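You operate a simulated robot arm through the tools that you are given. There is no shell and no other tool. Be economical: measure what you need, move in short steps, check, and stop when the job is done.

You run a simulated robot arm. Do the job below in one go: nothing can be reset, and whatever is moved stays where it is left.

JOB
Clean the black ink off the leaf stamp, then stamp it in yellow on the white card.
Fine: mist the black scrub pad first; put the stamp back, cap the pad unspoilt, leave the other stamp as it is.

It is judged by the outcome, as a careful person would: the job done as asked, and still so three seconds after it is handed in. It fails if anything else is knocked over, pushed out of place, dropped, spilled or broken. A push-on lid holds only when it is set on centred and level and pressed home; a screw cap is set on level and turned clockwise until tight.

ROBOT AND FRAMES
A 6-joint arm with a two-finger parallel gripper, fixed in place. Base frame: the origin is at the foot of the arm, x ahead of it, y to its left, z up. Units: cm, degrees, N and s.
With the tool pointing down near the work surface it reaches from about 16 to 74 cm from the base axis. Its first joint turns from -166.0 to 166.0 degrees. Payload 3.91 kg.
Tool frame: the origin (TCP) lies between the finger pads and is the grasp point; the fingertips stand 3 cm ahead of it; z points along the fingers, y is the line along which they close. The gripper opens to 11 cm. The fingers are 2 cm wide and 1 cm thick; the gripper's body (4.8 by 11.2 cm) begins 5.5 cm behind the TCP.
Orientation is told as [roll, pitch, yaw] about the base's x, y, z axes, in that order, counted from this pose: with the fingers straight down and closing along the base's y, the tool's x points along the base's -x, its y along +y and its z along -z.

CONTROLS
- The arm moves only by the tool apply_moves. Its argument "targets" is a list that holds one entry, the list of rows, each a list of 6 numbers: the shift along the tool's x, y, z in m, then the turn, a rotation vector about the tool's x, y, z in degrees. In form: [[[dx, dy, dz, rx, ry, rz], ...]]. A call has 1 to 12 rows; each row is the pose to reach, as a shift and turn from the pose commanded when the call began, along the tool's axes at that moment. "fingers" is the opening in per cent of the stroke, from 0 (shut) to 100 (fully open), set as the call begins (left out, the last holds). Each row takes 0.2 s and may step no farther than 5 cm and 8.6 degrees from the row before; otherwise, or with a gripper value out of range, the whole call is refused. A pose out of reach is approached as far as the arm can. The call stops where the force on the tool passes 40 N (or 10 N more than at its start, if that is more) or the arm is blocked; 0.2 s more then pass. The fingers move at their own pace (about 4.5 cm/s each) and stop on an object; they squeeze with about 41 N. The grip force told is the motor's: it shows also when the fingers shut on nothing. Time passes only in rows, and 0.2 s behind the last, so rows that repeat a pose let the fingers close. It gives the time, the measured TCP pose, the force on the tool (base axes), the opening and the grip force at its end, in the units of the frame above (readings bear some noise).
- Cameras (640 x 400 px; columns grow to the right, rows downward): "scene" is fixed at [22.04, -50.18, 133.75]; the picture's right is [0.95, -0.33, 0.00], its down [-0.15, -0.43, -0.89] and it looks along [0.29, 0.84, -0.46] (base axes); focal length 359 px, centre (320, 200). "wrist" rides on the gripper at [7.1, 2.2, -10.7] in the tool frame; the picture's right is [-0.29, 0.96, 0.00], its down [-0.76, -0.23, -0.61] and it looks along [-0.58, -0.18, 0.79] (tool axes); focal length 243 px, centre (320, 200). There is no depth. A picture from a camera that has moved, and an enlarged one, comes with that camera's place and axes in the base frame and with its lens.
- camera(camera): a new picture of that camera. The clock stands still meanwhile.
- slide_trunk(by): slides the trunk up (or, below 0, down) by that many cm; the arm rides with it, the base frame stays. It gives what a move gives, with no picture.
- zoom(camera, box): a new picture of the part [left, top, right, bottom] of that camera's present view, enlarged. The clock stands still meanwhile.
- close_job(): hands the job in; it is judged then, once.

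Go step by step. Nothing tells you positions but the pictures and the camera data: compare them with the known pose of the tool, close in by small moves and look again before you grip or let go. The budget is 120 turns and 84 pictures, counting those below and the enlarged ones. Unless the task says otherwise, let go and move clear before handing in, and close with one line.

The tools are called after "Emit:" as a command line: name --argument value ..., lists and objects as JSON in quotes. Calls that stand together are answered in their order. apply_moves: Moves the arm, as the interface text tells. Its arguments: {"type":"object","properties":{"targets":{"type":"array"},"fingers":{"type":"number"}},"required":["targets"]} The other tools are called the same way: slide_trunk (by) slides the trunk up or down; camera (camera) takes a picture; zoom (camera, box) takes an enlarged picture of a part of a camera's view; close_job () hands the job in.

At the start:

```text
clock: 0.0
eef_pos: [37.43, 28.51, 117.73]
ee_rot: [0.1, -0.1, 0.0]
wrist_force: [0.6, -0.6, 1.0]
finger_gap: 11.0
gripper_force: 0.1
trunk travel left (down, up): [-52.5, 6.5]
```

scene: 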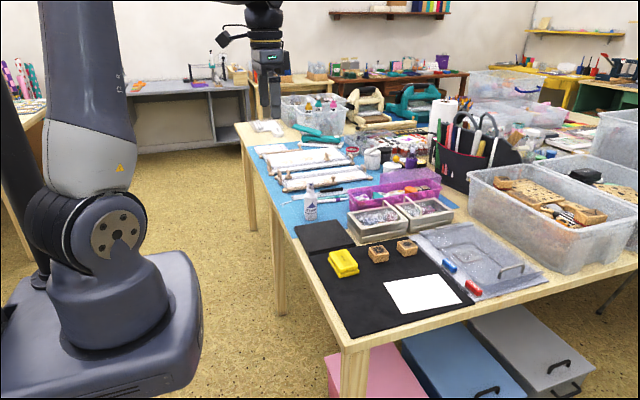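
wrist: 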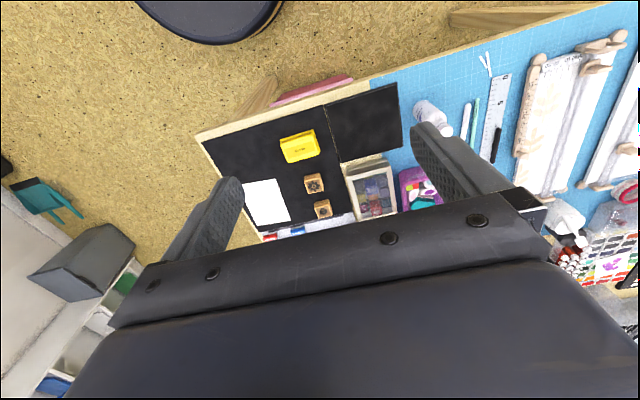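

I see a black mat with a yellow ink pad, two wooden stamps, a white card, a black scrub pad, and a small spray bottle behind. I'll zoom in to identify and locate them.

Emit:
zoom --camera "scene" --box '[280, 170, 480, 320]'

Emit:
zoom --camera "wrist" --box '[190, 70, 460, 240]'

```text
2.67 times, centred on (380, 245) of scene
camera zoom: at [22.04, -50.18, 133.75], right [0.95, -0.33, 0.0], down [-0.15, -0.43, -0.89], along [0.29, 0.84, -0.46], focal length 956 px, centre (160, 80)
```

zoom: 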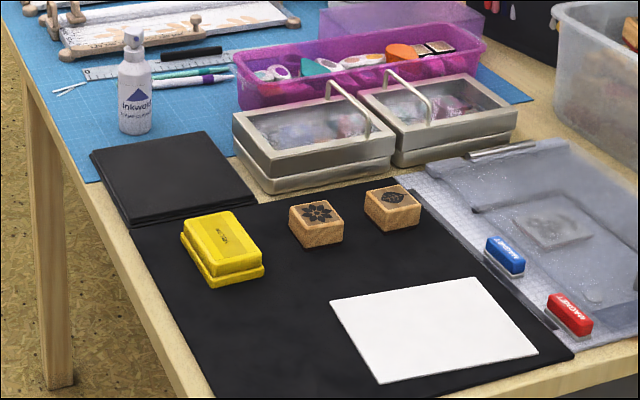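

```text
2.35 times, centred on (325, 155) of wrist
camera zoom: at [30.18, 30.62, 128.37], right [0.29, 0.96, 0.0], down [0.76, -0.23, 0.61], along [0.58, -0.18, -0.79], focal length 571 px, centre (308, 306)
```

zoom: 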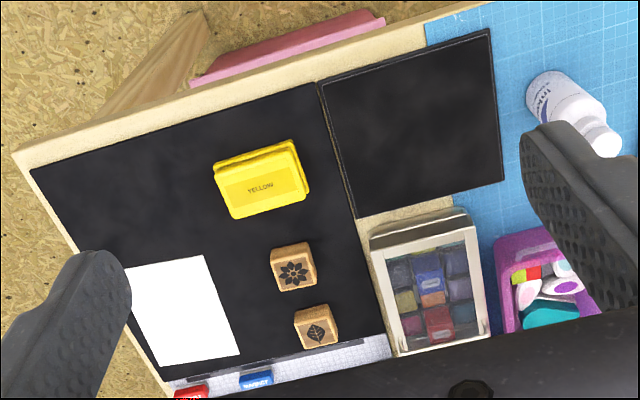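

The leaf stamp is around (70, 18.5), flower stamp (62.5, 19), ink pad (51.5, 18), bottle (52, 46), scrub pad centre (52, 33), card (66, 4). I'll move for a closer wrist view of the bottle and pads.

Emit:
apply_moves --targets '[[[-0.01, 0.023, 0.035, 0, 0, 0], [-0.02, 0.046, 0.07, 0, 0, 0], [-0.03, 0.069, 0.105, 0, 0, 0], [-0.04, 0.092, 0.14, 0, 0, 0], [-0.05, 0.115, 0.177, 0, 0, 0]]]'

Emit:
camera --camera "wrist"

Emit:
zoom --camera "scene" --box '[290, 175, 354, 215]'

```text
clock: 1.2
eef_pos: [42.63, 40.07, 100.08]
ee_rot: [-0.1, 0.0, 0.1]
wrist_force: [0.2, -0.5, -0.7]
finger_gap: 10.99
gripper_force: 0.0
trunk travel left (down, up): [-52.5, 6.5]
```

```text
79 pictures are left
camera wrist: at [35.29, 42.24, 110.72], right [0.29, 0.96, 0.0], down [0.76, -0.23, 0.61], along [0.58, -0.18, -0.79], focal length 243 px, centre (320, 200)
```

wrist: 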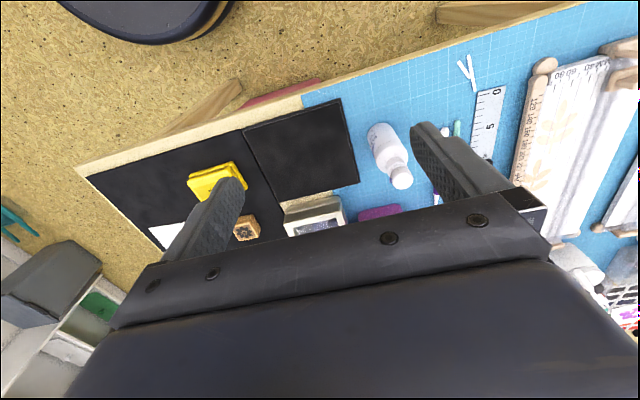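

```text
10.00 times, centred on (322, 195) of scene
camera zoom: at [22.04, -50.18, 133.75], right [0.95, -0.33, 0.0], down [-0.15, -0.43, -0.89], along [0.29, 0.84, -0.46], focal length 3587 px, centre (300, 250)
```

zoom: 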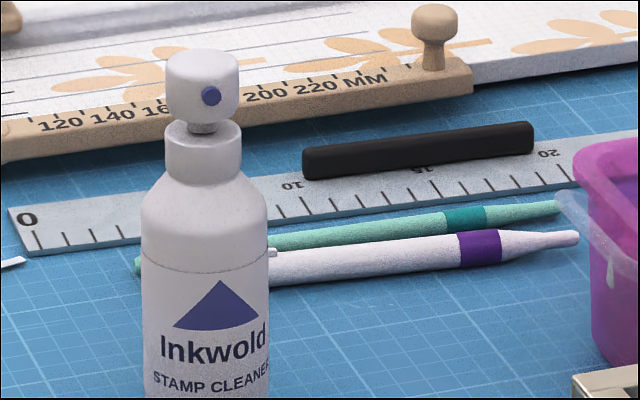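

The spray head's nozzle faces −y, straight toward the scrub pad; the bottle is at about (52.1, 46.6) with its top at z≈87. I'll shut the fingers and go above the head to check alignment.

Emit:
apply_moves --targets '[[[-0.035, 0.025, 0, 0, 0, 0], [-0.07, 0.05, 0, 0, 0, 0], [-0.095, 0.065, 0.0, 0, 0, 0], [-0.095, 0.065, 0.04, 0, 0, 0], [-0.095, 0.065, 0.076, 0, 0, 0], [-0.095, 0.065, 0.076, 0, 0, 0]]]' --fingers 0

Emit:
camera --camera "wrist"

Emit:
zoom --camera "scene" --box '[270, 155, 366, 215]'

```text
clock: 2.6
eef_pos: [51.76, 46.26, 92.49]
ee_rot: [0.0, 0.0, 0.1]
wrist_force: [0.2, 0.5, 0.7]
finger_gap: 0.0
gripper_force: 13.7
trunk travel left (down, up): [-52.5, 6.5]
```

```text
77 pictures are left
camera wrist: at [44.64, 48.54, 103.1], right [0.29, 0.96, 0.0], down [0.76, -0.23, 0.61], along [0.58, -0.18, -0.79], focal length 243 px, centre (320, 200)
```

wrist: 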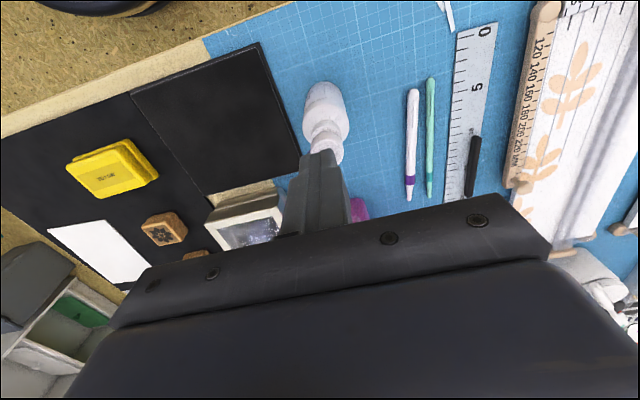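

```text
6.67 times, centred on (318, 185) of scene
camera zoom: at [22.04, -50.18, 133.75], right [0.95, -0.33, 0.0], down [-0.15, -0.43, -0.89], along [0.29, 0.84, -0.46], focal length 2391 px, centre (333, 300)
```

zoom: 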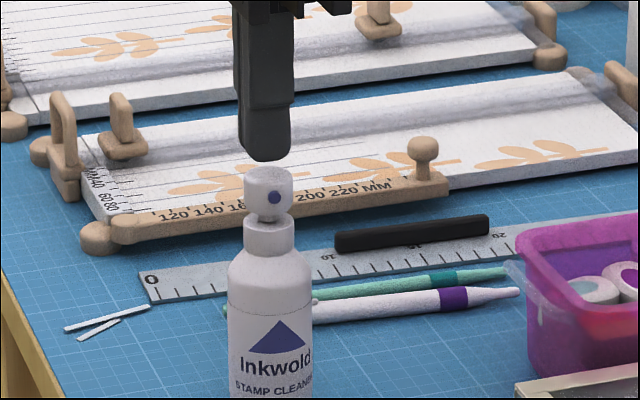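

The fingertips are nearly over the head; I'll correct 0.4/0.3 cm and press down gently in small steps.

Emit:
apply_moves --targets '[[[-0.004, 0.003, 0.01, 0, 0, 0], [-0.004, 0.003, 0.018, 0, 0, 0], [-0.004, 0.003, 0.022, 0, 0, 0], [-0.004, 0.003, 0.025, 0, 0, 0], [-0.004, 0.003, 0.028, 0, 0, 0]]]'

Emit:
zoom --camera "scene" --box '[280, 160, 376, 260]'

```text
clock: 3.8
eef_pos: [52.24, 46.84, 90.12]
ee_rot: [0.2, -0.3, 0.0]
wrist_force: [0.3, -3.8, 27.4]
finger_gap: 0.0
gripper_force: 37.9
trunk travel left (down, up): [-52.5, 6.5]
```

```text
4.00 times, centred on (328, 210) of scene
camera zoom: at [22.04, -50.18, 133.75], right [0.95, -0.33, 0.0], down [-0.15, -0.43, -0.89], along [0.29, 0.84, -0.46], focal length 1435 px, centre (288, 160)
```

zoom: 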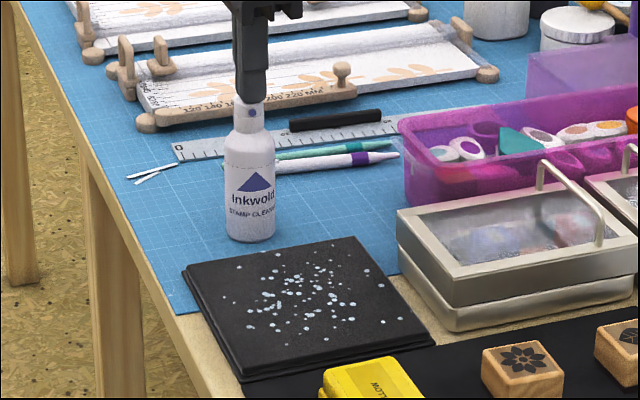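

The pad is now wet with droplets. I'll rise and move for a close view of the ink pad and stamps.

Emit:
apply_moves --targets '[[[0, 0, -0.04, 0, 0, 0], [0, 0, -0.08, 0, 0, 0], [0.01, -0.04, -0.1, 0, 0, 0], [0.03, -0.085, -0.1, 0, 0, 0], [0.05, -0.13, -0.09, 0, 0, 0], [0.07, -0.175, -0.08, 0, 0, 0], [0.09, -0.22, -0.06, 0, 0, 0], [0.1, -0.26, -0.04, 0, 0, 0]]]' --fingers 100

Emit:
camera --camera "wrist"

Emit:
zoom --camera "scene" --box '[310, 230, 438, 310]'

```text
refused: row 5 steps farther than a row can; nothing moved
```

```text
74 pictures are left
camera wrist: at [45.0, 48.82, 100.64], right [0.29, 0.96, 0.01], down [0.76, -0.23, 0.61], along [0.59, -0.17, -0.79], focal length 243 px, centre (320, 200)
```

wrist: 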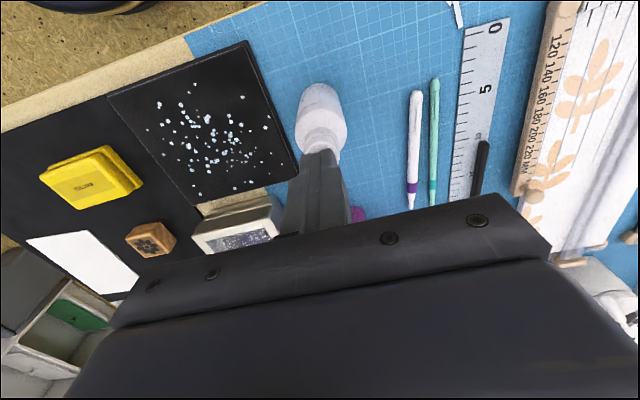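

```text
5.00 times, centred on (374, 270) of scene
camera zoom: at [22.04, -50.18, 133.75], right [0.95, -0.33, 0.0], down [-0.15, -0.43, -0.89], along [0.29, 0.84, -0.46], focal length 1793 px, centre (50, -150)
```

zoom: 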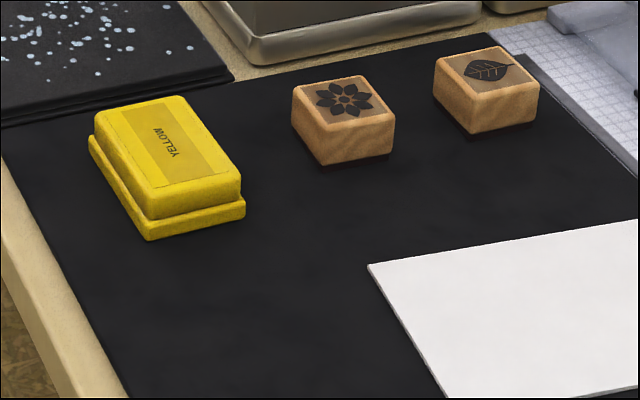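

Emit:
apply_moves --targets '[[[0, 0, -0.04, 0, 0, 0], [0, 0, -0.08, 0, 0, 0], [0.01, -0.04, -0.1, 0, 0, 0], [0.025, -0.08, -0.1, 0, 0, 0], [0.04, -0.12, -0.1, 0, 0, 0], [0.055, -0.16, -0.09, 0, 0, 0], [0.07, -0.2, -0.08, 0, 0, 0], [0.085, -0.235, -0.06, 0, 0, 0], [0.1, -0.26, -0.04, 0, 0, 0]]]' --fingers 100

Emit:
camera --camera "wrist"

```text
clock: 5.8
eef_pos: [42.51, 20.88, 93.37]
ee_rot: [-0.1, -0.1, 0.1]
wrist_force: [-0.4, -0.7, -0.3]
finger_gap: 11.01
gripper_force: 0.1
trunk travel left (down, up): [-52.5, 6.5]
```

```text
72 pictures are left
camera wrist: at [35.25, 22.98, 103.93], right [0.29, 0.96, 0.0], down [0.76, -0.23, 0.61], along [0.58, -0.18, -0.79], focal length 243 px, centre (320, 200)
```

wrist: 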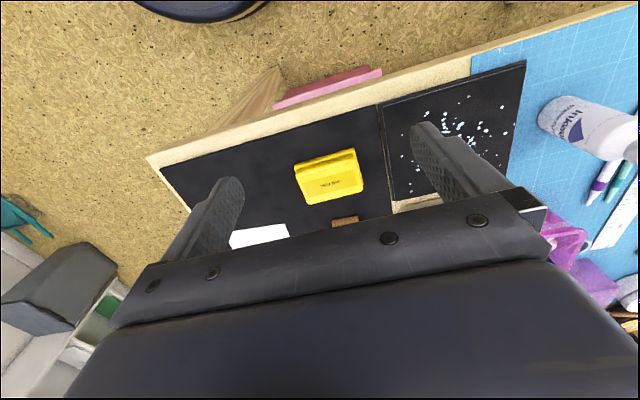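

Emit:
zoom --camera "wrist" --box '[260, 120, 420, 220]'

```text
4.00 times, centred on (340, 170) of wrist
camera zoom: at [35.25, 22.98, 103.93], right [0.29, 0.96, 0.0], down [0.76, -0.23, 0.61], along [0.58, -0.18, -0.79], focal length 970 px, centre (240, 320)
```

zoom: 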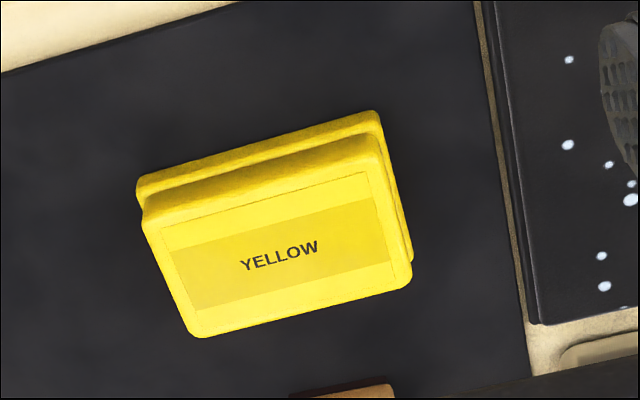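

The ink pad's lid appears axis-aligned, x 50.2–54.8, y 15.2–22.8, top z≈77.3. I'll hover over it with fingers opened slightly wider than the lid and check.

Emit:
apply_moves --targets '[[[-0.035, -0.006, 0.03, 0, 0, 0], [-0.07, -0.012, 0.06, 0, 0, 0], [-0.101, -0.018, 0.085, 0, 0, 0], [-0.101, -0.018, 0.113, 0, 0, 0], [-0.101, -0.018, 0.113, 0, 0, 0]]]' --fingers 88

Emit:
zoom --camera "wrist" --box '[160, 60, 480, 260]'

Emit:
zoom --camera "scene" --box '[290, 220, 418, 300]'

```text
clock: 7.0
eef_pos: [52.28, 19.09, 82.2]
ee_rot: [0.0, 0.0, 0.1]
wrist_force: [0.1, -0.5, -0.3]
finger_gap: 9.69
gripper_force: 0.1
trunk travel left (down, up): [-52.5, 6.5]
```

```text
2.00 times, centred on (320, 160) of wrist
camera zoom: at [45.1, 21.26, 92.8], right [0.29, 0.96, 0.0], down [0.76, -0.23, 0.61], along [0.58, -0.18, -0.79], focal length 485 px, centre (320, 280)
```

zoom: 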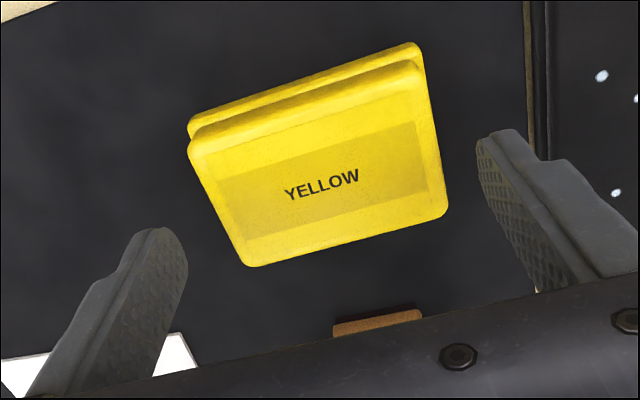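

```text
5.00 times, centred on (354, 260) of scene
camera zoom: at [22.04, -50.18, 133.75], right [0.95, -0.33, 0.0], down [-0.15, -0.43, -0.89], along [0.29, 0.84, -0.46], focal length 1793 px, centre (150, -100)
```

zoom: 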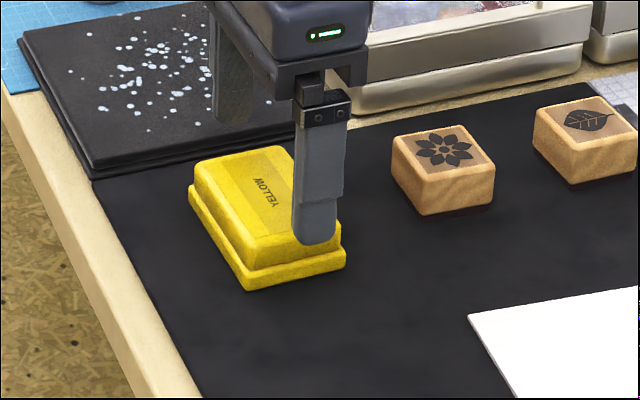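

The gripper is well centred over the lid (52.2, 19.05). I'll descend 2.9 cm so the tips stop just above the base flange, then close.

Emit:
apply_moves --targets '[[[0, 0, 0.015, 0, 0, 0], [0, 0, 0.025, 0, 0, 0], [0, 0, 0.029, 0, 0, 0]]]'

Emit:
zoom --camera "scene" --box '[310, 230, 374, 290]'

```text
clock: 7.8
eef_pos: [52.21, 18.93, 79.36]
ee_rot: [0.0, 0.0, 0.1]
wrist_force: [0.6, 0.9, -0.6]
finger_gap: 9.69
gripper_force: 0.1
trunk travel left (down, up): [-52.5, 6.5]
```

```text
6.67 times, centred on (342, 260) of scene
camera zoom: at [22.04, -50.18, 133.75], right [0.95, -0.33, 0.0], down [-0.15, -0.43, -0.89], along [0.29, 0.84, -0.46], focal length 2391 px, centre (173, -200)
```

zoom: 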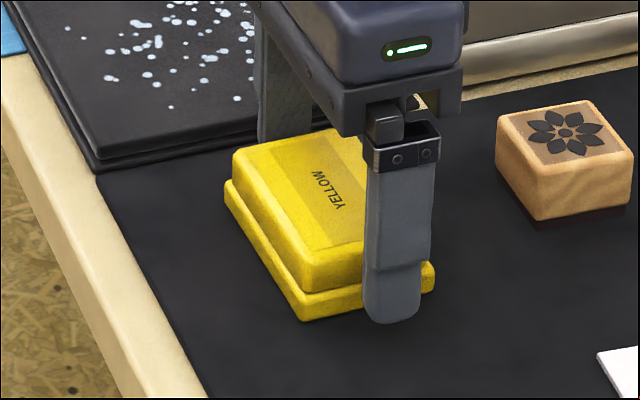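

Position looks right. Closing on the lid.

Emit:
apply_moves --targets '[[[0, 0, 0, 0, 0, 0], [0, 0, 0, 0, 0, 0], [0, 0, 0, 0, 0, 0], [0, 0, 0, 0, 0, 0]]]' --fingers 60

Emit:
zoom --camera "scene" --box '[310, 230, 374, 290]'

```text
clock: 8.8
eef_pos: [52.45, 18.96, 79.49]
ee_rot: [0.0, 0.0, 0.0]
wrist_force: [0.1, -0.7, -0.2]
finger_gap: 8.07
gripper_force: 41.1
trunk travel left (down, up): [-52.5, 6.5]
```

```text
6.67 times, centred on (342, 260) of scene
camera zoom: at [22.04, -50.18, 133.75], right [0.95, -0.33, 0.0], down [-0.15, -0.43, -0.89], along [0.29, 0.84, -0.46], focal length 2391 px, centre (173, -200)
```

zoom: 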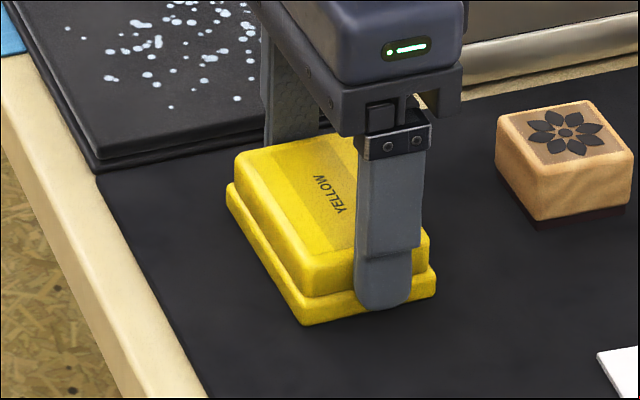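

Gripped at 8.07 cm. I'll lift slowly by 1.5 cm and see whether only the lid rises.

Emit:
apply_moves --targets '[[[0, 0, -0.003, 0, 0, 0], [0, 0, -0.006, 0, 0, 0], [0, 0, -0.01, 0, 0, 0], [0, 0, -0.015, 0, 0, 0]]]'

Emit:
zoom --camera "scene" --box '[310, 230, 374, 290]'

```text
clock: 9.8
eef_pos: [52.39, 19.13, 80.96]
ee_rot: [-0.2, 0.0, 0.0]
wrist_force: [-0.7, -0.7, -1.5]
finger_gap: 8.09
gripper_force: 41.3
trunk travel left (down, up): [-52.5, 6.5]
```

```text
6.67 times, centred on (342, 260) of scene
camera zoom: at [22.04, -50.18, 133.75], right [0.95, -0.33, 0.0], down [-0.15, -0.43, -0.89], along [0.29, 0.84, -0.46], focal length 2391 px, centre (173, -200)
```

zoom: 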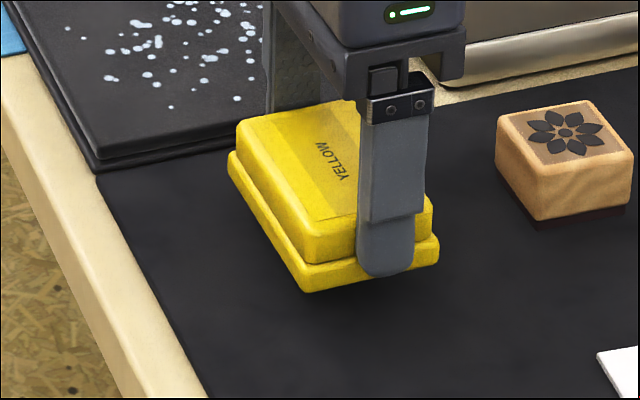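

The whole pad rose, so I'm holding the base flange or the lid is tight. I'll set it down and regrip a bit higher.

Emit:
apply_moves --targets '[[[0, 0, 0.008, 0, 0, 0], [0, 0, 0.013, 0, 0, 0], [0, 0, 0.015, 0, 0, 0], [0, 0, 0.0155, 0, 0, 0]]]'

```text
clock: 10.8
eef_pos: [52.46, 18.88, 79.41]
ee_rot: [0.0, 0.0, 0.0]
wrist_force: [-0.8, -0.8, -1.0]
finger_gap: 8.08
gripper_force: 40.8
trunk travel left (down, up): [-52.5, 6.5]
```

Emit:
apply_moves --targets '[[[0, 0, 0, 0, 0, 0], [0, 0, 0, 0, 0, 0], [0, 0, -0.006, 0, 0, 0], [0, 0, -0.006, 0, 0, 0]]]' --fingers 84

Emit:
apply_moves --targets '[[[0, 0, 0, 0, 0, 0], [0, 0, 0, 0, 0, 0], [0, 0, 0, 0, 0, 0], [0, 0, 0, 0, 0, 0]]]' --fingers 55

Emit:
zoom --camera "scene" --box '[310, 230, 374, 290]'

```text
clock: 11.8
eef_pos: [52.36, 19.0, 80.1]
ee_rot: [0.0, 0.0, 0.0]
wrist_force: [0.5, -0.3, -0.3]
finger_gap: 9.24
gripper_force: 0.1
trunk travel left (down, up): [-52.5, 6.5]
```

```text
clock: 12.8
eef_pos: [52.39, 19.04, 80.08]
ee_rot: [0.0, 0.1, 0.0]
wrist_force: [0.3, -0.7, 0.7]
finger_gap: 7.64
gripper_force: 41.4
trunk travel left (down, up): [-52.5, 6.5]
```

```text
6.67 times, centred on (342, 260) of scene
camera zoom: at [22.04, -50.18, 133.75], right [0.95, -0.33, 0.0], down [-0.15, -0.43, -0.89], along [0.29, 0.84, -0.46], focal length 2391 px, centre (173, -200)
```

zoom: 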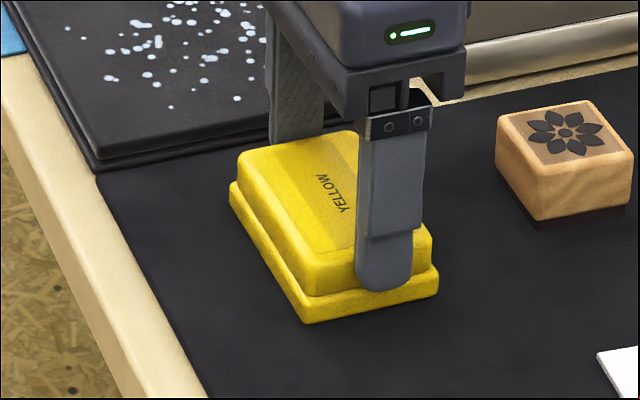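

Gap 7.64 now — this is the lid alone. Lifting again.

Emit:
apply_moves --targets '[[[0, 0, -0.003, 0, 0, 0], [0, 0, -0.006, 0, 0, 0], [0, 0, -0.01, 0, 0, 0], [0, 0, -0.02, 0, 0, 0], [0, 0, -0.03, 0, 0, 0]]]'

Emit:
zoom --camera "scene" --box '[290, 220, 418, 300]'

```text
clock: 14.0
eef_pos: [52.43, 19.03, 83.01]
ee_rot: [0.0, 0.0, 0.0]
wrist_force: [-0.1, 1.2, -0.6]
finger_gap: 7.67
gripper_force: 40.7
trunk travel left (down, up): [-52.5, 6.5]
```

```text
5.00 times, centred on (354, 260) of scene
camera zoom: at [22.04, -50.18, 133.75], right [0.95, -0.33, 0.0], down [-0.15, -0.43, -0.89], along [0.29, 0.84, -0.46], focal length 1793 px, centre (150, -100)
```

zoom: 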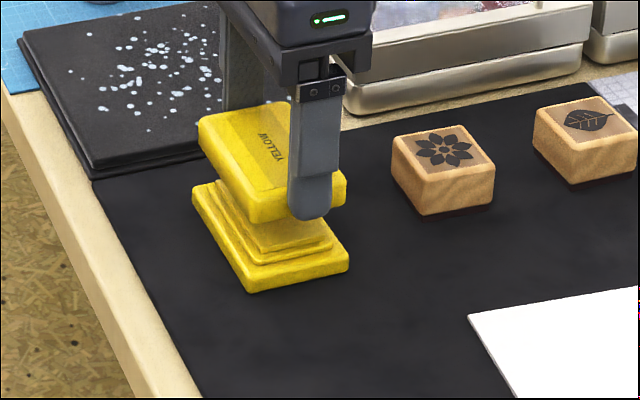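

The lid is off, revealing the pad. I'll place it on the empty mat at about (52.4, 6).

Emit:
apply_moves --targets '[[[0, 0, -0.02, 0, 0, 0], [0, -0.045, -0.02, 0, 0, 0], [0, -0.09, -0.02, 0, 0, 0], [0, -0.13, -0.02, 0, 0, 0], [0, -0.13, 0.015, 0, 0, 0], [0, -0.13, 0.03, 0, 0, 0], [0, -0.13, 0.034, 0, 0, 0], [0, -0.13, 0.036, 0, 0, 0]]]'

Emit:
zoom --camera "scene" --box '[310, 230, 438, 330]'

```text
clock: 15.8
eef_pos: [52.35, 6.0, 79.39]
ee_rot: [0.1, -0.2, 0.1]
wrist_force: [0.6, -0.1, 0.2]
finger_gap: 7.67
gripper_force: 40.9
trunk travel left (down, up): [-52.5, 6.5]
```

```text
4.00 times, centred on (374, 280) of scene
camera zoom: at [22.04, -50.18, 133.75], right [0.95, -0.33, 0.0], down [-0.15, -0.43, -0.89], along [0.29, 0.84, -0.46], focal length 1435 px, centre (104, -120)
```

zoom: 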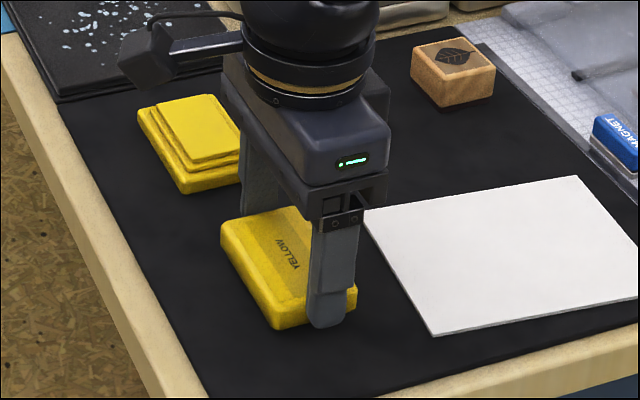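

Emit:
apply_moves --targets '[[[0, 0, 0.001, 0, 0, 0], [0, 0, 0.002, 0, 0, 0], [0, 0, 0.003, 0, 0, 0]]]'

```text
clock: 16.6
eef_pos: [52.41, 5.9, 79.09]
ee_rot: [0.0, 0.0, 0.1]
wrist_force: [0.2, 0.2, -0.1]
finger_gap: 7.68
gripper_force: 41.2
trunk travel left (down, up): [-52.5, 6.5]
```

Emit:
apply_moves --targets '[[[0, 0, 0.001, 0, 0, 0], [0, 0, 0.002, 0, 0, 0], [0, 0, 0.003, 0, 0, 0]]]'

Emit:
zoom --camera "scene" --box '[340, 250, 404, 310]'

```text
clock: 17.4
eef_pos: [52.31, 5.99, 78.86]
ee_rot: [-0.1, -0.1, 0.1]
wrist_force: [0.1, 0.0, 6.0]
finger_gap: 7.67
gripper_force: 40.5
trunk travel left (down, up): [-52.5, 6.5]
```

```text
6.67 times, centred on (372, 280) of scene
camera zoom: at [22.04, -50.18, 133.75], right [0.95, -0.33, 0.0], down [-0.15, -0.43, -0.89], along [0.29, 0.84, -0.46], focal length 2391 px, centre (-27, -333)
```

zoom: 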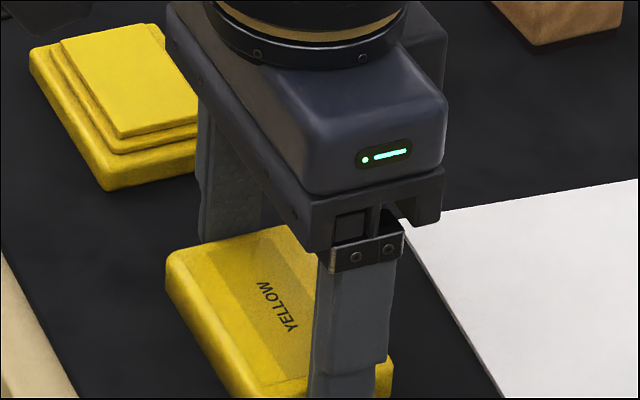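

The lid rests on the mat. Releasing, rising, and moving to view the leaf stamp.

Emit:
apply_moves --targets '[[[0, 0, 0, 0, 0, 0], [0, 0, 0, 0, 0, 0], [0, 0, -0.04, 0, 0, 0], [0, 0, -0.085, 0, 0, 0], [0, 0, -0.13, 0, 0, 0], [-0.025, 0.04, -0.13, 0, 0, 0], [-0.05, 0.08, -0.13, 0, 0, 0], [-0.076, 0.12, -0.13, 0, 0, 0], [-0.076, 0.14, -0.13, 0, 0, 0]]]' --fingers 88

Emit:
camera --camera "wrist"

Emit:
zoom --camera "scene" --box '[310, 230, 438, 310]'

```text
clock: 19.4
eef_pos: [60.11, 20.06, 91.94]
ee_rot: [0.0, 0.0, 0.0]
wrist_force: [0.2, -0.4, 0.0]
finger_gap: 9.69
gripper_force: 0.1
trunk travel left (down, up): [-52.5, 6.5]
```

```text
61 pictures are left
camera wrist: at [52.99, 22.21, 102.46], right [0.29, 0.96, 0.0], down [0.76, -0.23, 0.61], along [0.58, -0.18, -0.79], focal length 243 px, centre (320, 200)
```

wrist: 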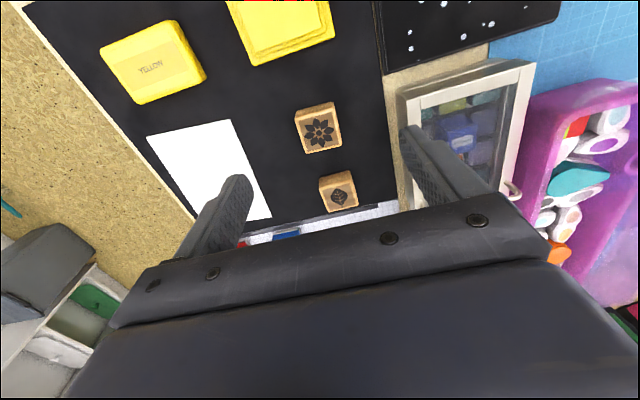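

```text
5.00 times, centred on (374, 270) of scene
camera zoom: at [22.04, -50.18, 133.75], right [0.95, -0.33, 0.0], down [-0.15, -0.43, -0.89], along [0.29, 0.84, -0.46], focal length 1793 px, centre (50, -150)
```

zoom: 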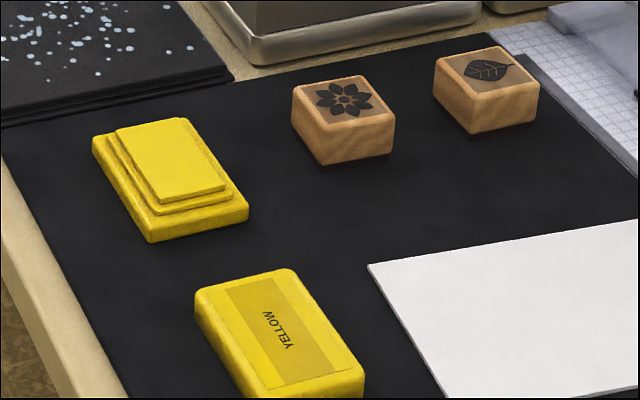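

Emit:
zoom --camera "wrist" --box '[270, 90, 430, 230]'

```text
2.86 times, centred on (350, 160) of wrist
camera zoom: at [52.99, 22.21, 102.46], right [0.29, 0.96, 0.0], down [0.76, -0.23, 0.61], along [0.58, -0.18, -0.79], focal length 693 px, centre (234, 314)
```

zoom: 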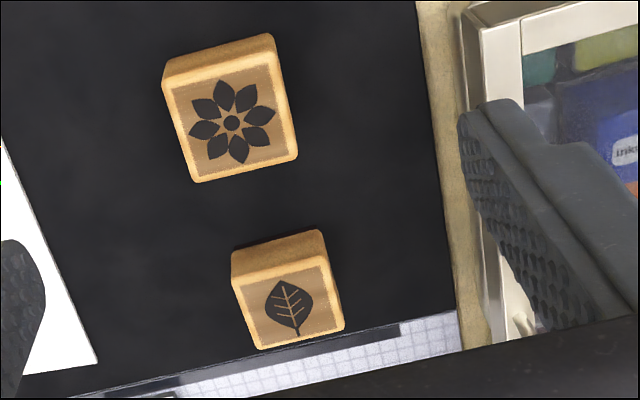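

The leaf stamp's top centre is at about (71.25, 19.1), z≈78, ~4 cm square and axis-aligned. I'll hover over it with fingers about 7 cm apart.

Emit:
apply_moves --targets '[[[-0.035, -0.005, 0, 0, 0, 0], [-0.07, -0.008, 0.02, 0, 0, 0], [-0.1115, -0.0095, 0.04, 0, 0, 0], [-0.1115, -0.0095, 0.08, 0, 0, 0], [-0.1115, -0.0095, 0.08, 0, 0, 0]]]' --fingers 64

Emit:
camera --camera "wrist"

Emit:
zoom --camera "scene" --box '[350, 210, 446, 280]'

```text
clock: 20.6
eef_pos: [71.38, 19.22, 83.62]
ee_rot: [0.0, 0.0, 0.0]
wrist_force: [0.1, -0.4, -0.8]
finger_gap: 7.03
gripper_force: 0.0
trunk travel left (down, up): [-52.5, 6.5]
```

```text
58 pictures are left
camera wrist: at [64.14, 21.31, 94.37], right [0.29, 0.96, 0.0], down [0.76, -0.23, 0.61], along [0.58, -0.18, -0.79], focal length 243 px, centre (320, 200)
```

wrist: 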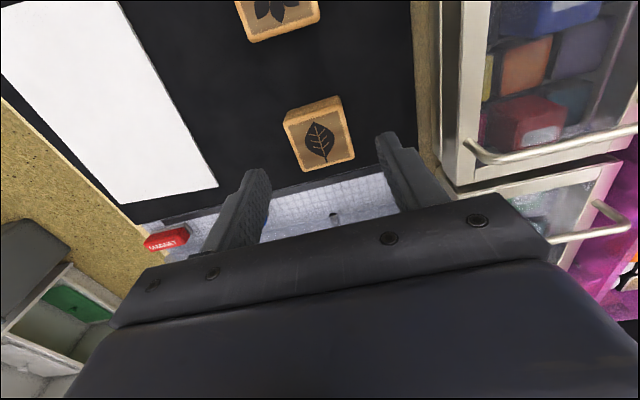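

```text
5.71 times, centred on (398, 245) of scene
camera zoom: at [22.04, -50.18, 133.75], right [0.95, -0.33, 0.0], down [-0.15, -0.43, -0.89], along [0.29, 0.84, -0.46], focal length 2050 px, centre (-126, -57)
```

zoom: 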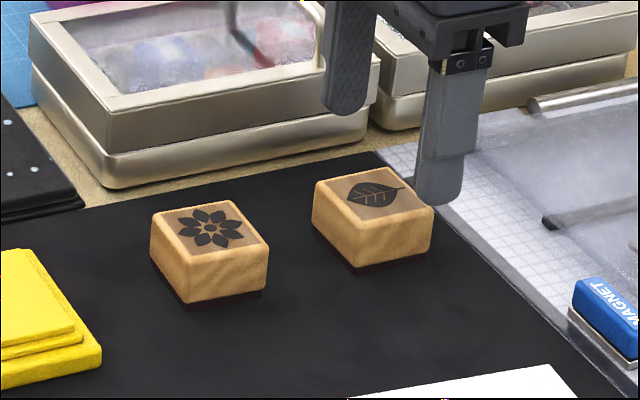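

Aligned within ~0.3 cm. Descending so the tips are at z≈76.4, then checking.

Emit:
apply_moves --targets '[[[0.001, 0, 0.015, 0, 0, 0], [0.002, 0, 0.03, 0, 0, 0], [0.002, 0, 0.037, 0, 0, 0], [0.002, 0, 0.042, 0, 0, 0]]]'

Emit:
zoom --camera "scene" --box '[366, 220, 430, 270]'

```text
clock: 21.6
eef_pos: [70.98, 19.01, 79.59]
ee_rot: [0.0, 0.1, 0.0]
wrist_force: [-0.4, 0.0, 0.6]
finger_gap: 7.03
gripper_force: 0.1
trunk travel left (down, up): [-52.5, 6.5]
```

```text
8.00 times, centred on (398, 245) of scene
camera zoom: at [22.04, -50.18, 133.75], right [0.95, -0.33, 0.0], down [-0.15, -0.43, -0.89], along [0.29, 0.84, -0.46], focal length 2870 px, centre (-304, -160)
```

zoom: 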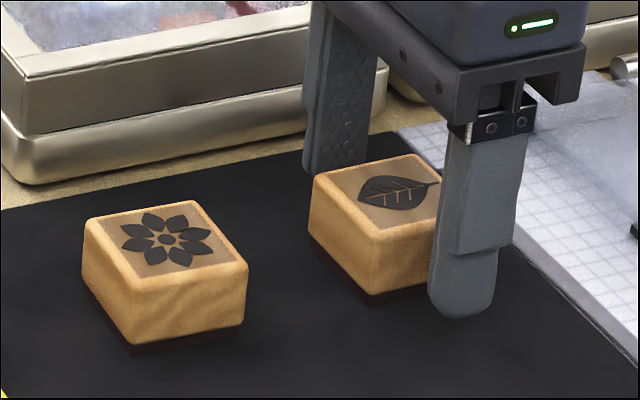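

Fingers straddle the stamp. Closing.

Emit:
apply_moves --targets '[[[0, 0, 0, 0, 0, 0], [0, 0, 0, 0, 0, 0], [0, 0, 0, 0, 0, 0], [0, 0, 0, 0, 0, 0]]]' --fingers 28

Emit:
zoom --camera "scene" --box '[366, 220, 430, 270]'

```text
clock: 22.6
eef_pos: [70.88, 18.97, 79.71]
ee_rot: [0.0, 0.0, 0.0]
wrist_force: [0.4, 0.0, 0.4]
finger_gap: 4.07
gripper_force: 41.0
trunk travel left (down, up): [-52.5, 6.5]
```

```text
8.00 times, centred on (398, 245) of scene
camera zoom: at [22.04, -50.18, 133.75], right [0.95, -0.33, 0.0], down [-0.15, -0.43, -0.89], along [0.29, 0.84, -0.46], focal length 2870 px, centre (-304, -160)
```

zoom: 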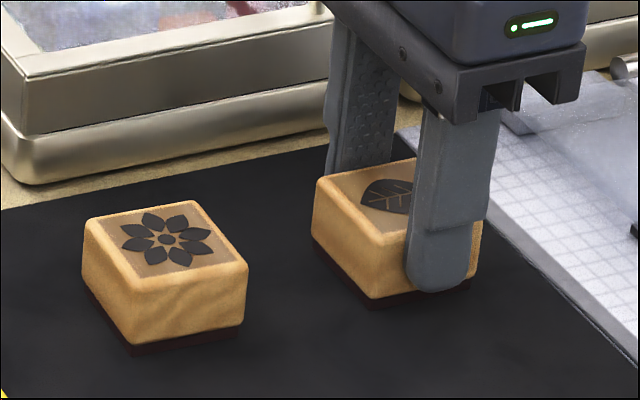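

Gripped (4.07 cm). Lifting, and travelling over to the scrub pad while staying clear of the metal boxes.

Emit:
apply_moves --targets '[[[0, 0, -0.02, 0, 0, 0], [0, 0, -0.06, 0, 0, 0], [0.02, 0, -0.09, 0, 0, 0], [0.065, 0, -0.09, 0, 0, 0], [0.11, 0, -0.09, 0, 0, 0], [0.155, 0, -0.09, 0, 0, 0], [0.19, 0.01, -0.09, 0, 0, 0], [0.19, 0.055, -0.09, 0, 0, 0], [0.19, 0.1, -0.09, 0, 0, 0], [0.19, 0.14, -0.09, 0, 0, 0]]]'

Emit:
zoom --camera "scene" --box '[280, 180, 440, 300]'

Emit:
camera --camera "wrist"

```text
clock: 24.8
eef_pos: [51.95, 33.08, 88.69]
ee_rot: [0.0, 0.0, 0.0]
wrist_force: [1.1, 0.7, -1.1]
finger_gap: 4.08
gripper_force: 41.5
trunk travel left (down, up): [-52.5, 6.5]
```

```text
3.33 times, centred on (360, 240) of scene
camera zoom: at [22.04, -50.18, 133.75], right [0.95, -0.33, 0.0], down [-0.15, -0.43, -0.89], along [0.29, 0.84, -0.46], focal length 1196 px, centre (187, 67)
```

zoom: 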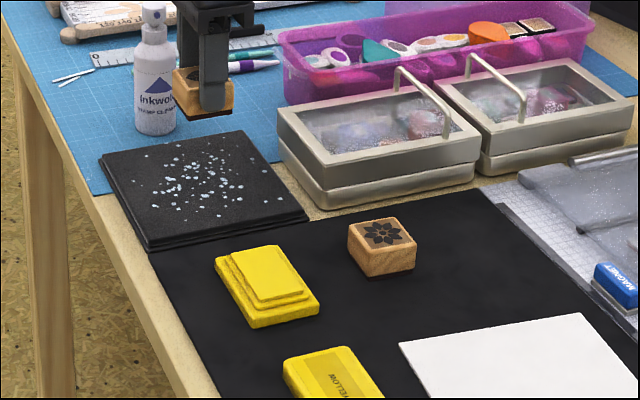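

```text
53 pictures are left
camera wrist: at [44.74, 35.28, 99.29], right [0.29, 0.96, 0.0], down [0.76, -0.23, 0.61], along [0.58, -0.18, -0.79], focal length 243 px, centre (320, 200)
```

wrist: 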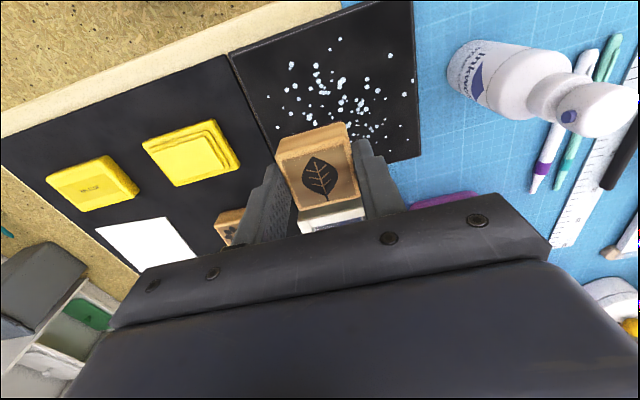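

The stamp is over the droplets. Lowering in steps to feel the scrub pad.

Emit:
apply_moves --targets '[[[0, 0, 0.04, 0, 0, 0], [0, 0, 0.065, 0, 0, 0], [0, 0, 0.07, 0, 0, 0], [0, 0, 0.072, 0, 0, 0], [0, 0, 0.074, 0, 0, 0]]]'

Emit:
zoom --camera "scene" --box '[290, 190, 386, 260]'

```text
clock: 26.0
eef_pos: [51.83, 33.05, 81.25]
ee_rot: [0.1, 0.0, 0.1]
wrist_force: [-0.6, -0.2, -1.0]
finger_gap: 4.07
gripper_force: 40.9
trunk travel left (down, up): [-52.5, 6.5]
```

```text
5.71 times, centred on (338, 225) of scene
camera zoom: at [22.04, -50.18, 133.75], right [0.95, -0.33, 0.0], down [-0.15, -0.43, -0.89], along [0.29, 0.84, -0.46], focal length 2050 px, centre (217, 57)
```

zoom: 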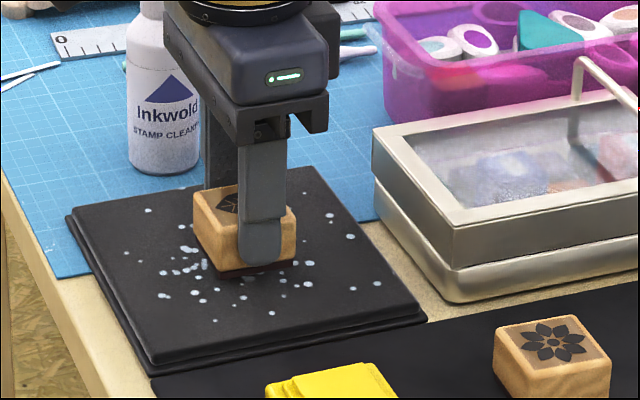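

Emit:
apply_moves --targets '[[[0, 0, 0.0015, 0, 0, 0], [0, 0, 0.003, 0, 0, 0], [0, 0, 0.0045, 0, 0, 0], [0, 0, 0.006, 0, 0, 0]]]'

```text
clock: 27.0
eef_pos: [52.0, 32.97, 80.68]
ee_rot: [-0.1, 0.1, 0.0]
wrist_force: [0.0, -0.7, 0.2]
finger_gap: 4.07
gripper_force: 40.9
trunk travel left (down, up): [-52.5, 6.5]
```

Emit:
apply_moves --targets '[[[0, 0, 0.001, 0, 0, 0], [0, 0, 0.002, 0, 0, 0], [0, 0, 0.003, 0, 0, 0], [0, 0, 0.004, 0, 0, 0]]]'

```text
clock: 28.0
eef_pos: [51.96, 33.0, 80.42]
ee_rot: [0.1, -0.2, 0.1]
wrist_force: [-1.4, 1.4, 15.1]
finger_gap: 4.08
gripper_force: 41.3
trunk travel left (down, up): [-52.5, 6.5]
```

In contact with about 15 N. Scrubbing back and forth.

Emit:
apply_moves --targets '[[[0.015, 0, 0, 0, 0, 0], [0.03, 0, 0, 0, 0, 0], [0.01, 0.005, 0, 0, 0, 0], [-0.01, 0.01, 0, 0, 0, 0], [-0.03, 0.01, 0, 0, 0, 0], [-0.01, 0.01, 0, 0, 0, 0], [0.01, 0, 0, 0, 0, 0], [0.03, -0.01, 0, 0, 0, 0], [0.01, -0.015, 0, 0, 0, 0], [-0.01, -0.02, 0, 0, 0, 0], [-0.03, -0.02, 0, 0, 0, 0], [-0.015, -0.01, 0, 0, 0, 0]]]'

Emit:
apply_moves --targets '[[[0.015, 0.01, 0, 0, 0, 0], [0.03, 0.02, 0, 0, 0, 0], [0.045, 0.02, 0, 0, 0, 0], [0.03, 0.01, 0, 0, 0, 0], [0.015, 0, 0, 0, 0, 0], [0, 0, 0, 0, 0, 0], [0, 0.02, 0, 0, 0, 0], [0.015, 0.03, 0, 0, 0, 0], [0.03, 0.02, 0, 0, 0, 0], [0.03, 0.0, 0, 0, 0, 0], [0.015, 0.01, 0, 0, 0, 0]]]'

Emit:
zoom --camera "scene" --box '[290, 190, 386, 260]'

```text
clock: 30.6
eef_pos: [53.78, 31.85, 80.34]
ee_rot: [0.2, -0.4, -0.1]
wrist_force: [10.0, -6.6, 30.2]
finger_gap: 4.09
gripper_force: 41.0
trunk travel left (down, up): [-52.5, 6.5]
```

```text
clock: 33.0
eef_pos: [51.67, 32.93, 80.35]
ee_rot: [-0.2, 0.0, 0.0]
wrist_force: [-5.3, -2.0, 14.2]
finger_gap: 4.05
gripper_force: 41.0
trunk travel left (down, up): [-52.5, 6.5]
```

```text
5.71 times, centred on (338, 225) of scene
camera zoom: at [22.04, -50.18, 133.75], right [0.95, -0.33, 0.0], down [-0.15, -0.43, -0.89], along [0.29, 0.84, -0.46], focal length 2050 px, centre (217, 57)
```

zoom: 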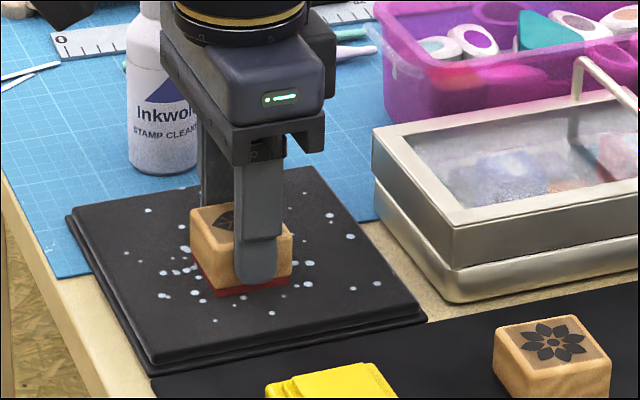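

The rubber's edge now shows red instead of black. I'll lift it and tilt the underside toward the scene camera to verify.

Emit:
apply_moves --targets '[[[0, 0, -0.02, 0, 0, 0], [0, 0, -0.06, 0, 0, 0], [0, 0, -0.1, 0, 0, 0], [0, 0, -0.14, 0, 0, 0], [0, -0.02, -0.16, 8, 0, 0], [0, -0.04, -0.16, 16, 0, 0], [0, -0.06, -0.16, 24, 0, 0], [0, -0.08, -0.16, 32, 0, 0], [0, -0.08, -0.16, 40, 0, 0], [0, -0.08, -0.16, 48, 0, 0], [0, -0.08, -0.16, 56, 0, 0]]]'

Emit:
zoom --camera "scene" --box '[290, 120, 386, 260]'

```text
clock: 35.4
eef_pos: [51.93, 25.01, 96.24]
ee_rot: [-56.1, -0.2, 0.0]
wrist_force: [-0.8, -0.1, 0.0]
finger_gap: 4.09
gripper_force: 41.2
trunk travel left (down, up): [-52.5, 6.5]
```

```text
2.86 times, centred on (338, 190) of scene
camera zoom: at [22.04, -50.18, 133.75], right [0.95, -0.33, 0.0], down [-0.15, -0.43, -0.89], along [0.29, 0.84, -0.46], focal length 1025 px, centre (269, 229)
```

zoom: 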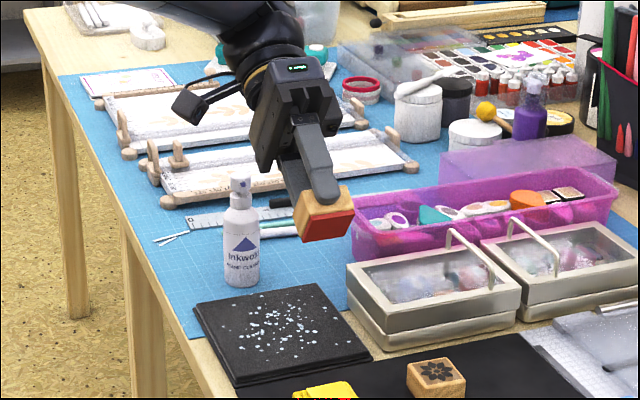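

Emit:
zoom --camera "scene" --box '[322, 180, 354, 200]'

```text
16.00 times, centred on (338, 190) of scene
camera zoom: at [22.04, -50.18, 133.75], right [0.95, -0.33, 0.0], down [-0.15, -0.43, -0.89], along [0.29, 0.84, -0.46], focal length 5739 px, centre (32, 360)
```

zoom: 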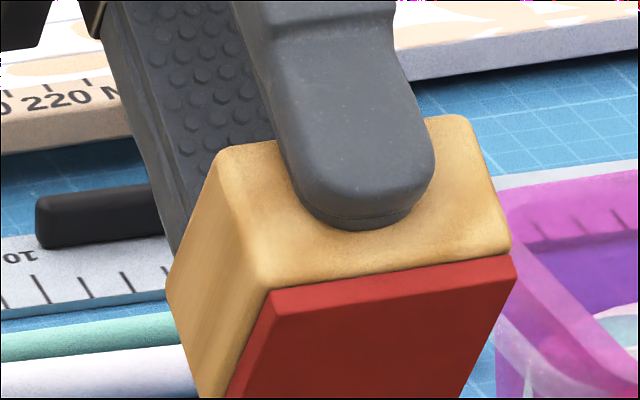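

The rubber is clean, uniform red. Returning to vertical.

Emit:
apply_moves --targets '[[[0, 0, 0, -8, 0, 0], [0, 0, 0, -16, 0, 0], [0, 0, 0, -24, 0, 0], [0, 0, 0, -32, 0, 0], [0, 0, 0, -40, 0, 0], [0, 0, 0, -48, 0, 0], [0, 0, 0, -56, 0, 0], [0, 0, 0, -56, 0, 0]]]'

Emit:
zoom --camera "wrist" --box '[120, 0, 440, 200]'

```text
clock: 37.2
eef_pos: [51.96, 24.88, 96.26]
ee_rot: [0.1, -0.1, 0.0]
wrist_force: [-0.2, -0.1, -0.3]
finger_gap: 4.09
gripper_force: 41.3
trunk travel left (down, up): [-52.5, 6.5]
```

```text
2.00 times, centred on (280, 100) of wrist
camera zoom: at [44.75, 27.11, 106.82], right [0.29, 0.96, 0.0], down [0.76, -0.23, 0.61], along [0.58, -0.17, -0.79], focal length 485 px, centre (400, 400)
```

zoom: 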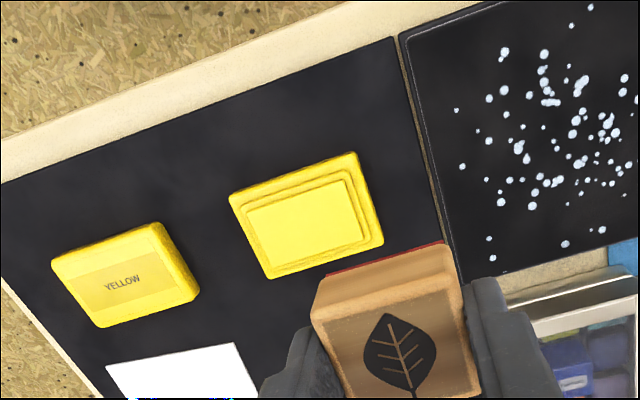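

Inking next: moving to hover above the felt centred at (52.1, 18.95).

Emit:
apply_moves --targets '[[[-0.002, -0.03, 0.02, 0, 0, 0], [-0.002, -0.0595, 0.05, 0, 0, 0], [-0.002, -0.0595, 0.09, 0, 0, 0], [-0.002, -0.0595, 0.13, 0, 0, 0], [-0.002, -0.0595, 0.13, 0, 0, 0]]]'

Emit:
zoom --camera "scene" --box '[310, 220, 390, 290]'

Emit:
zoom --camera "wrist" --box '[220, 70, 420, 230]'

```text
clock: 38.4
eef_pos: [52.24, 19.01, 83.12]
ee_rot: [0.0, 0.0, 0.1]
wrist_force: [-0.7, 0.6, -1.0]
finger_gap: 4.04
gripper_force: 40.8
trunk travel left (down, up): [-52.5, 6.5]
```

```text
5.71 times, centred on (350, 255) of scene
camera zoom: at [22.04, -50.18, 133.75], right [0.95, -0.33, 0.0], down [-0.15, -0.43, -0.89], along [0.29, 0.84, -0.46], focal length 2050 px, centre (149, -114)
```

zoom: 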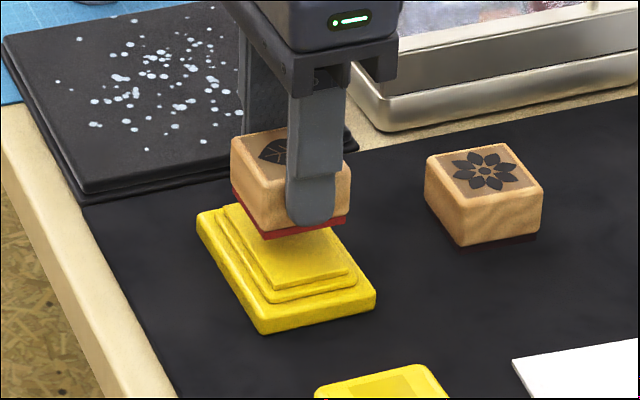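

```text
2.50 times, centred on (320, 150) of wrist
camera zoom: at [45.03, 21.16, 93.71], right [0.29, 0.96, 0.0], down [0.76, -0.23, 0.61], along [0.58, -0.18, -0.79], focal length 606 px, centre (320, 325)
```

zoom: 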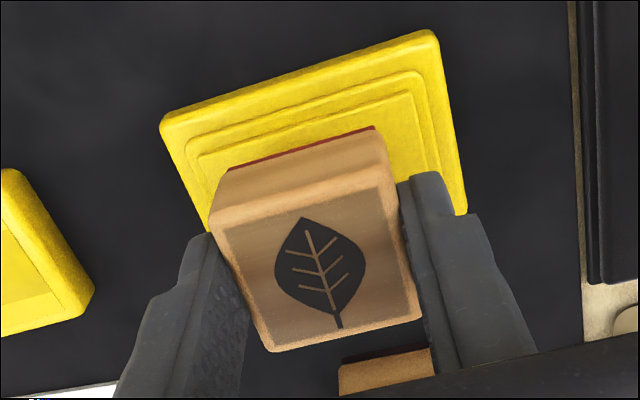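

Well centred over the felt. Lowering gently to touch.

Emit:
apply_moves --targets '[[[0.001, 0, 0.008, 0, 0, 0], [0.001, 0, 0.012, 0, 0, 0], [0.001, 0, 0.015, 0, 0, 0], [0.001, 0, 0.018, 0, 0, 0]]]'

```text
clock: 39.4
eef_pos: [51.97, 18.94, 81.64]
ee_rot: [0.0, -0.1, 0.2]
wrist_force: [-2.2, 0.2, 13.1]
finger_gap: 4.08
gripper_force: 40.6
trunk travel left (down, up): [-52.5, 6.5]
```

Contact with ~13 N. Holding, then a second dab, then lifting to inspect.

Emit:
apply_moves --targets '[[[0, 0, 0.0005, 0, 0, 0], [0, 0, 0.0005, 0, 0, 0], [0, 0, -0.01, 0, 0, 0], [0, 0.005, -0.01, 0, 0, 0], [0, 0.005, -0.003, 0, 0, 0], [0, 0.005, 0.0005, 0, 0, 0], [0, 0.005, 0.0005, 0, 0, 0], [0, 0.005, -0.01, 0, 0, 0], [0, 0.005, -0.05, 0, 0, 0]]]'

Emit:
zoom --camera "scene" --box '[310, 210, 390, 290]'

```text
clock: 41.4
eef_pos: [52.01, 19.5, 86.44]
ee_rot: [0.0, 0.0, 0.1]
wrist_force: [0.8, 0.3, -0.7]
finger_gap: 4.08
gripper_force: 41.0
trunk travel left (down, up): [-52.5, 6.5]
```

```text
5.00 times, centred on (350, 250) of scene
camera zoom: at [22.04, -50.18, 133.75], right [0.95, -0.33, 0.0], down [-0.15, -0.43, -0.89], along [0.29, 0.84, -0.46], focal length 1793 px, centre (170, -50)
```

zoom: 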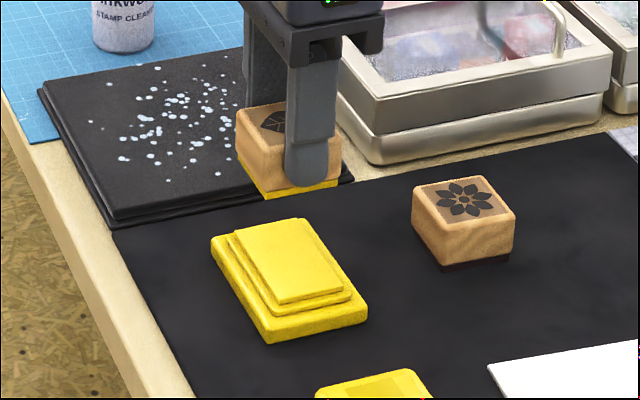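

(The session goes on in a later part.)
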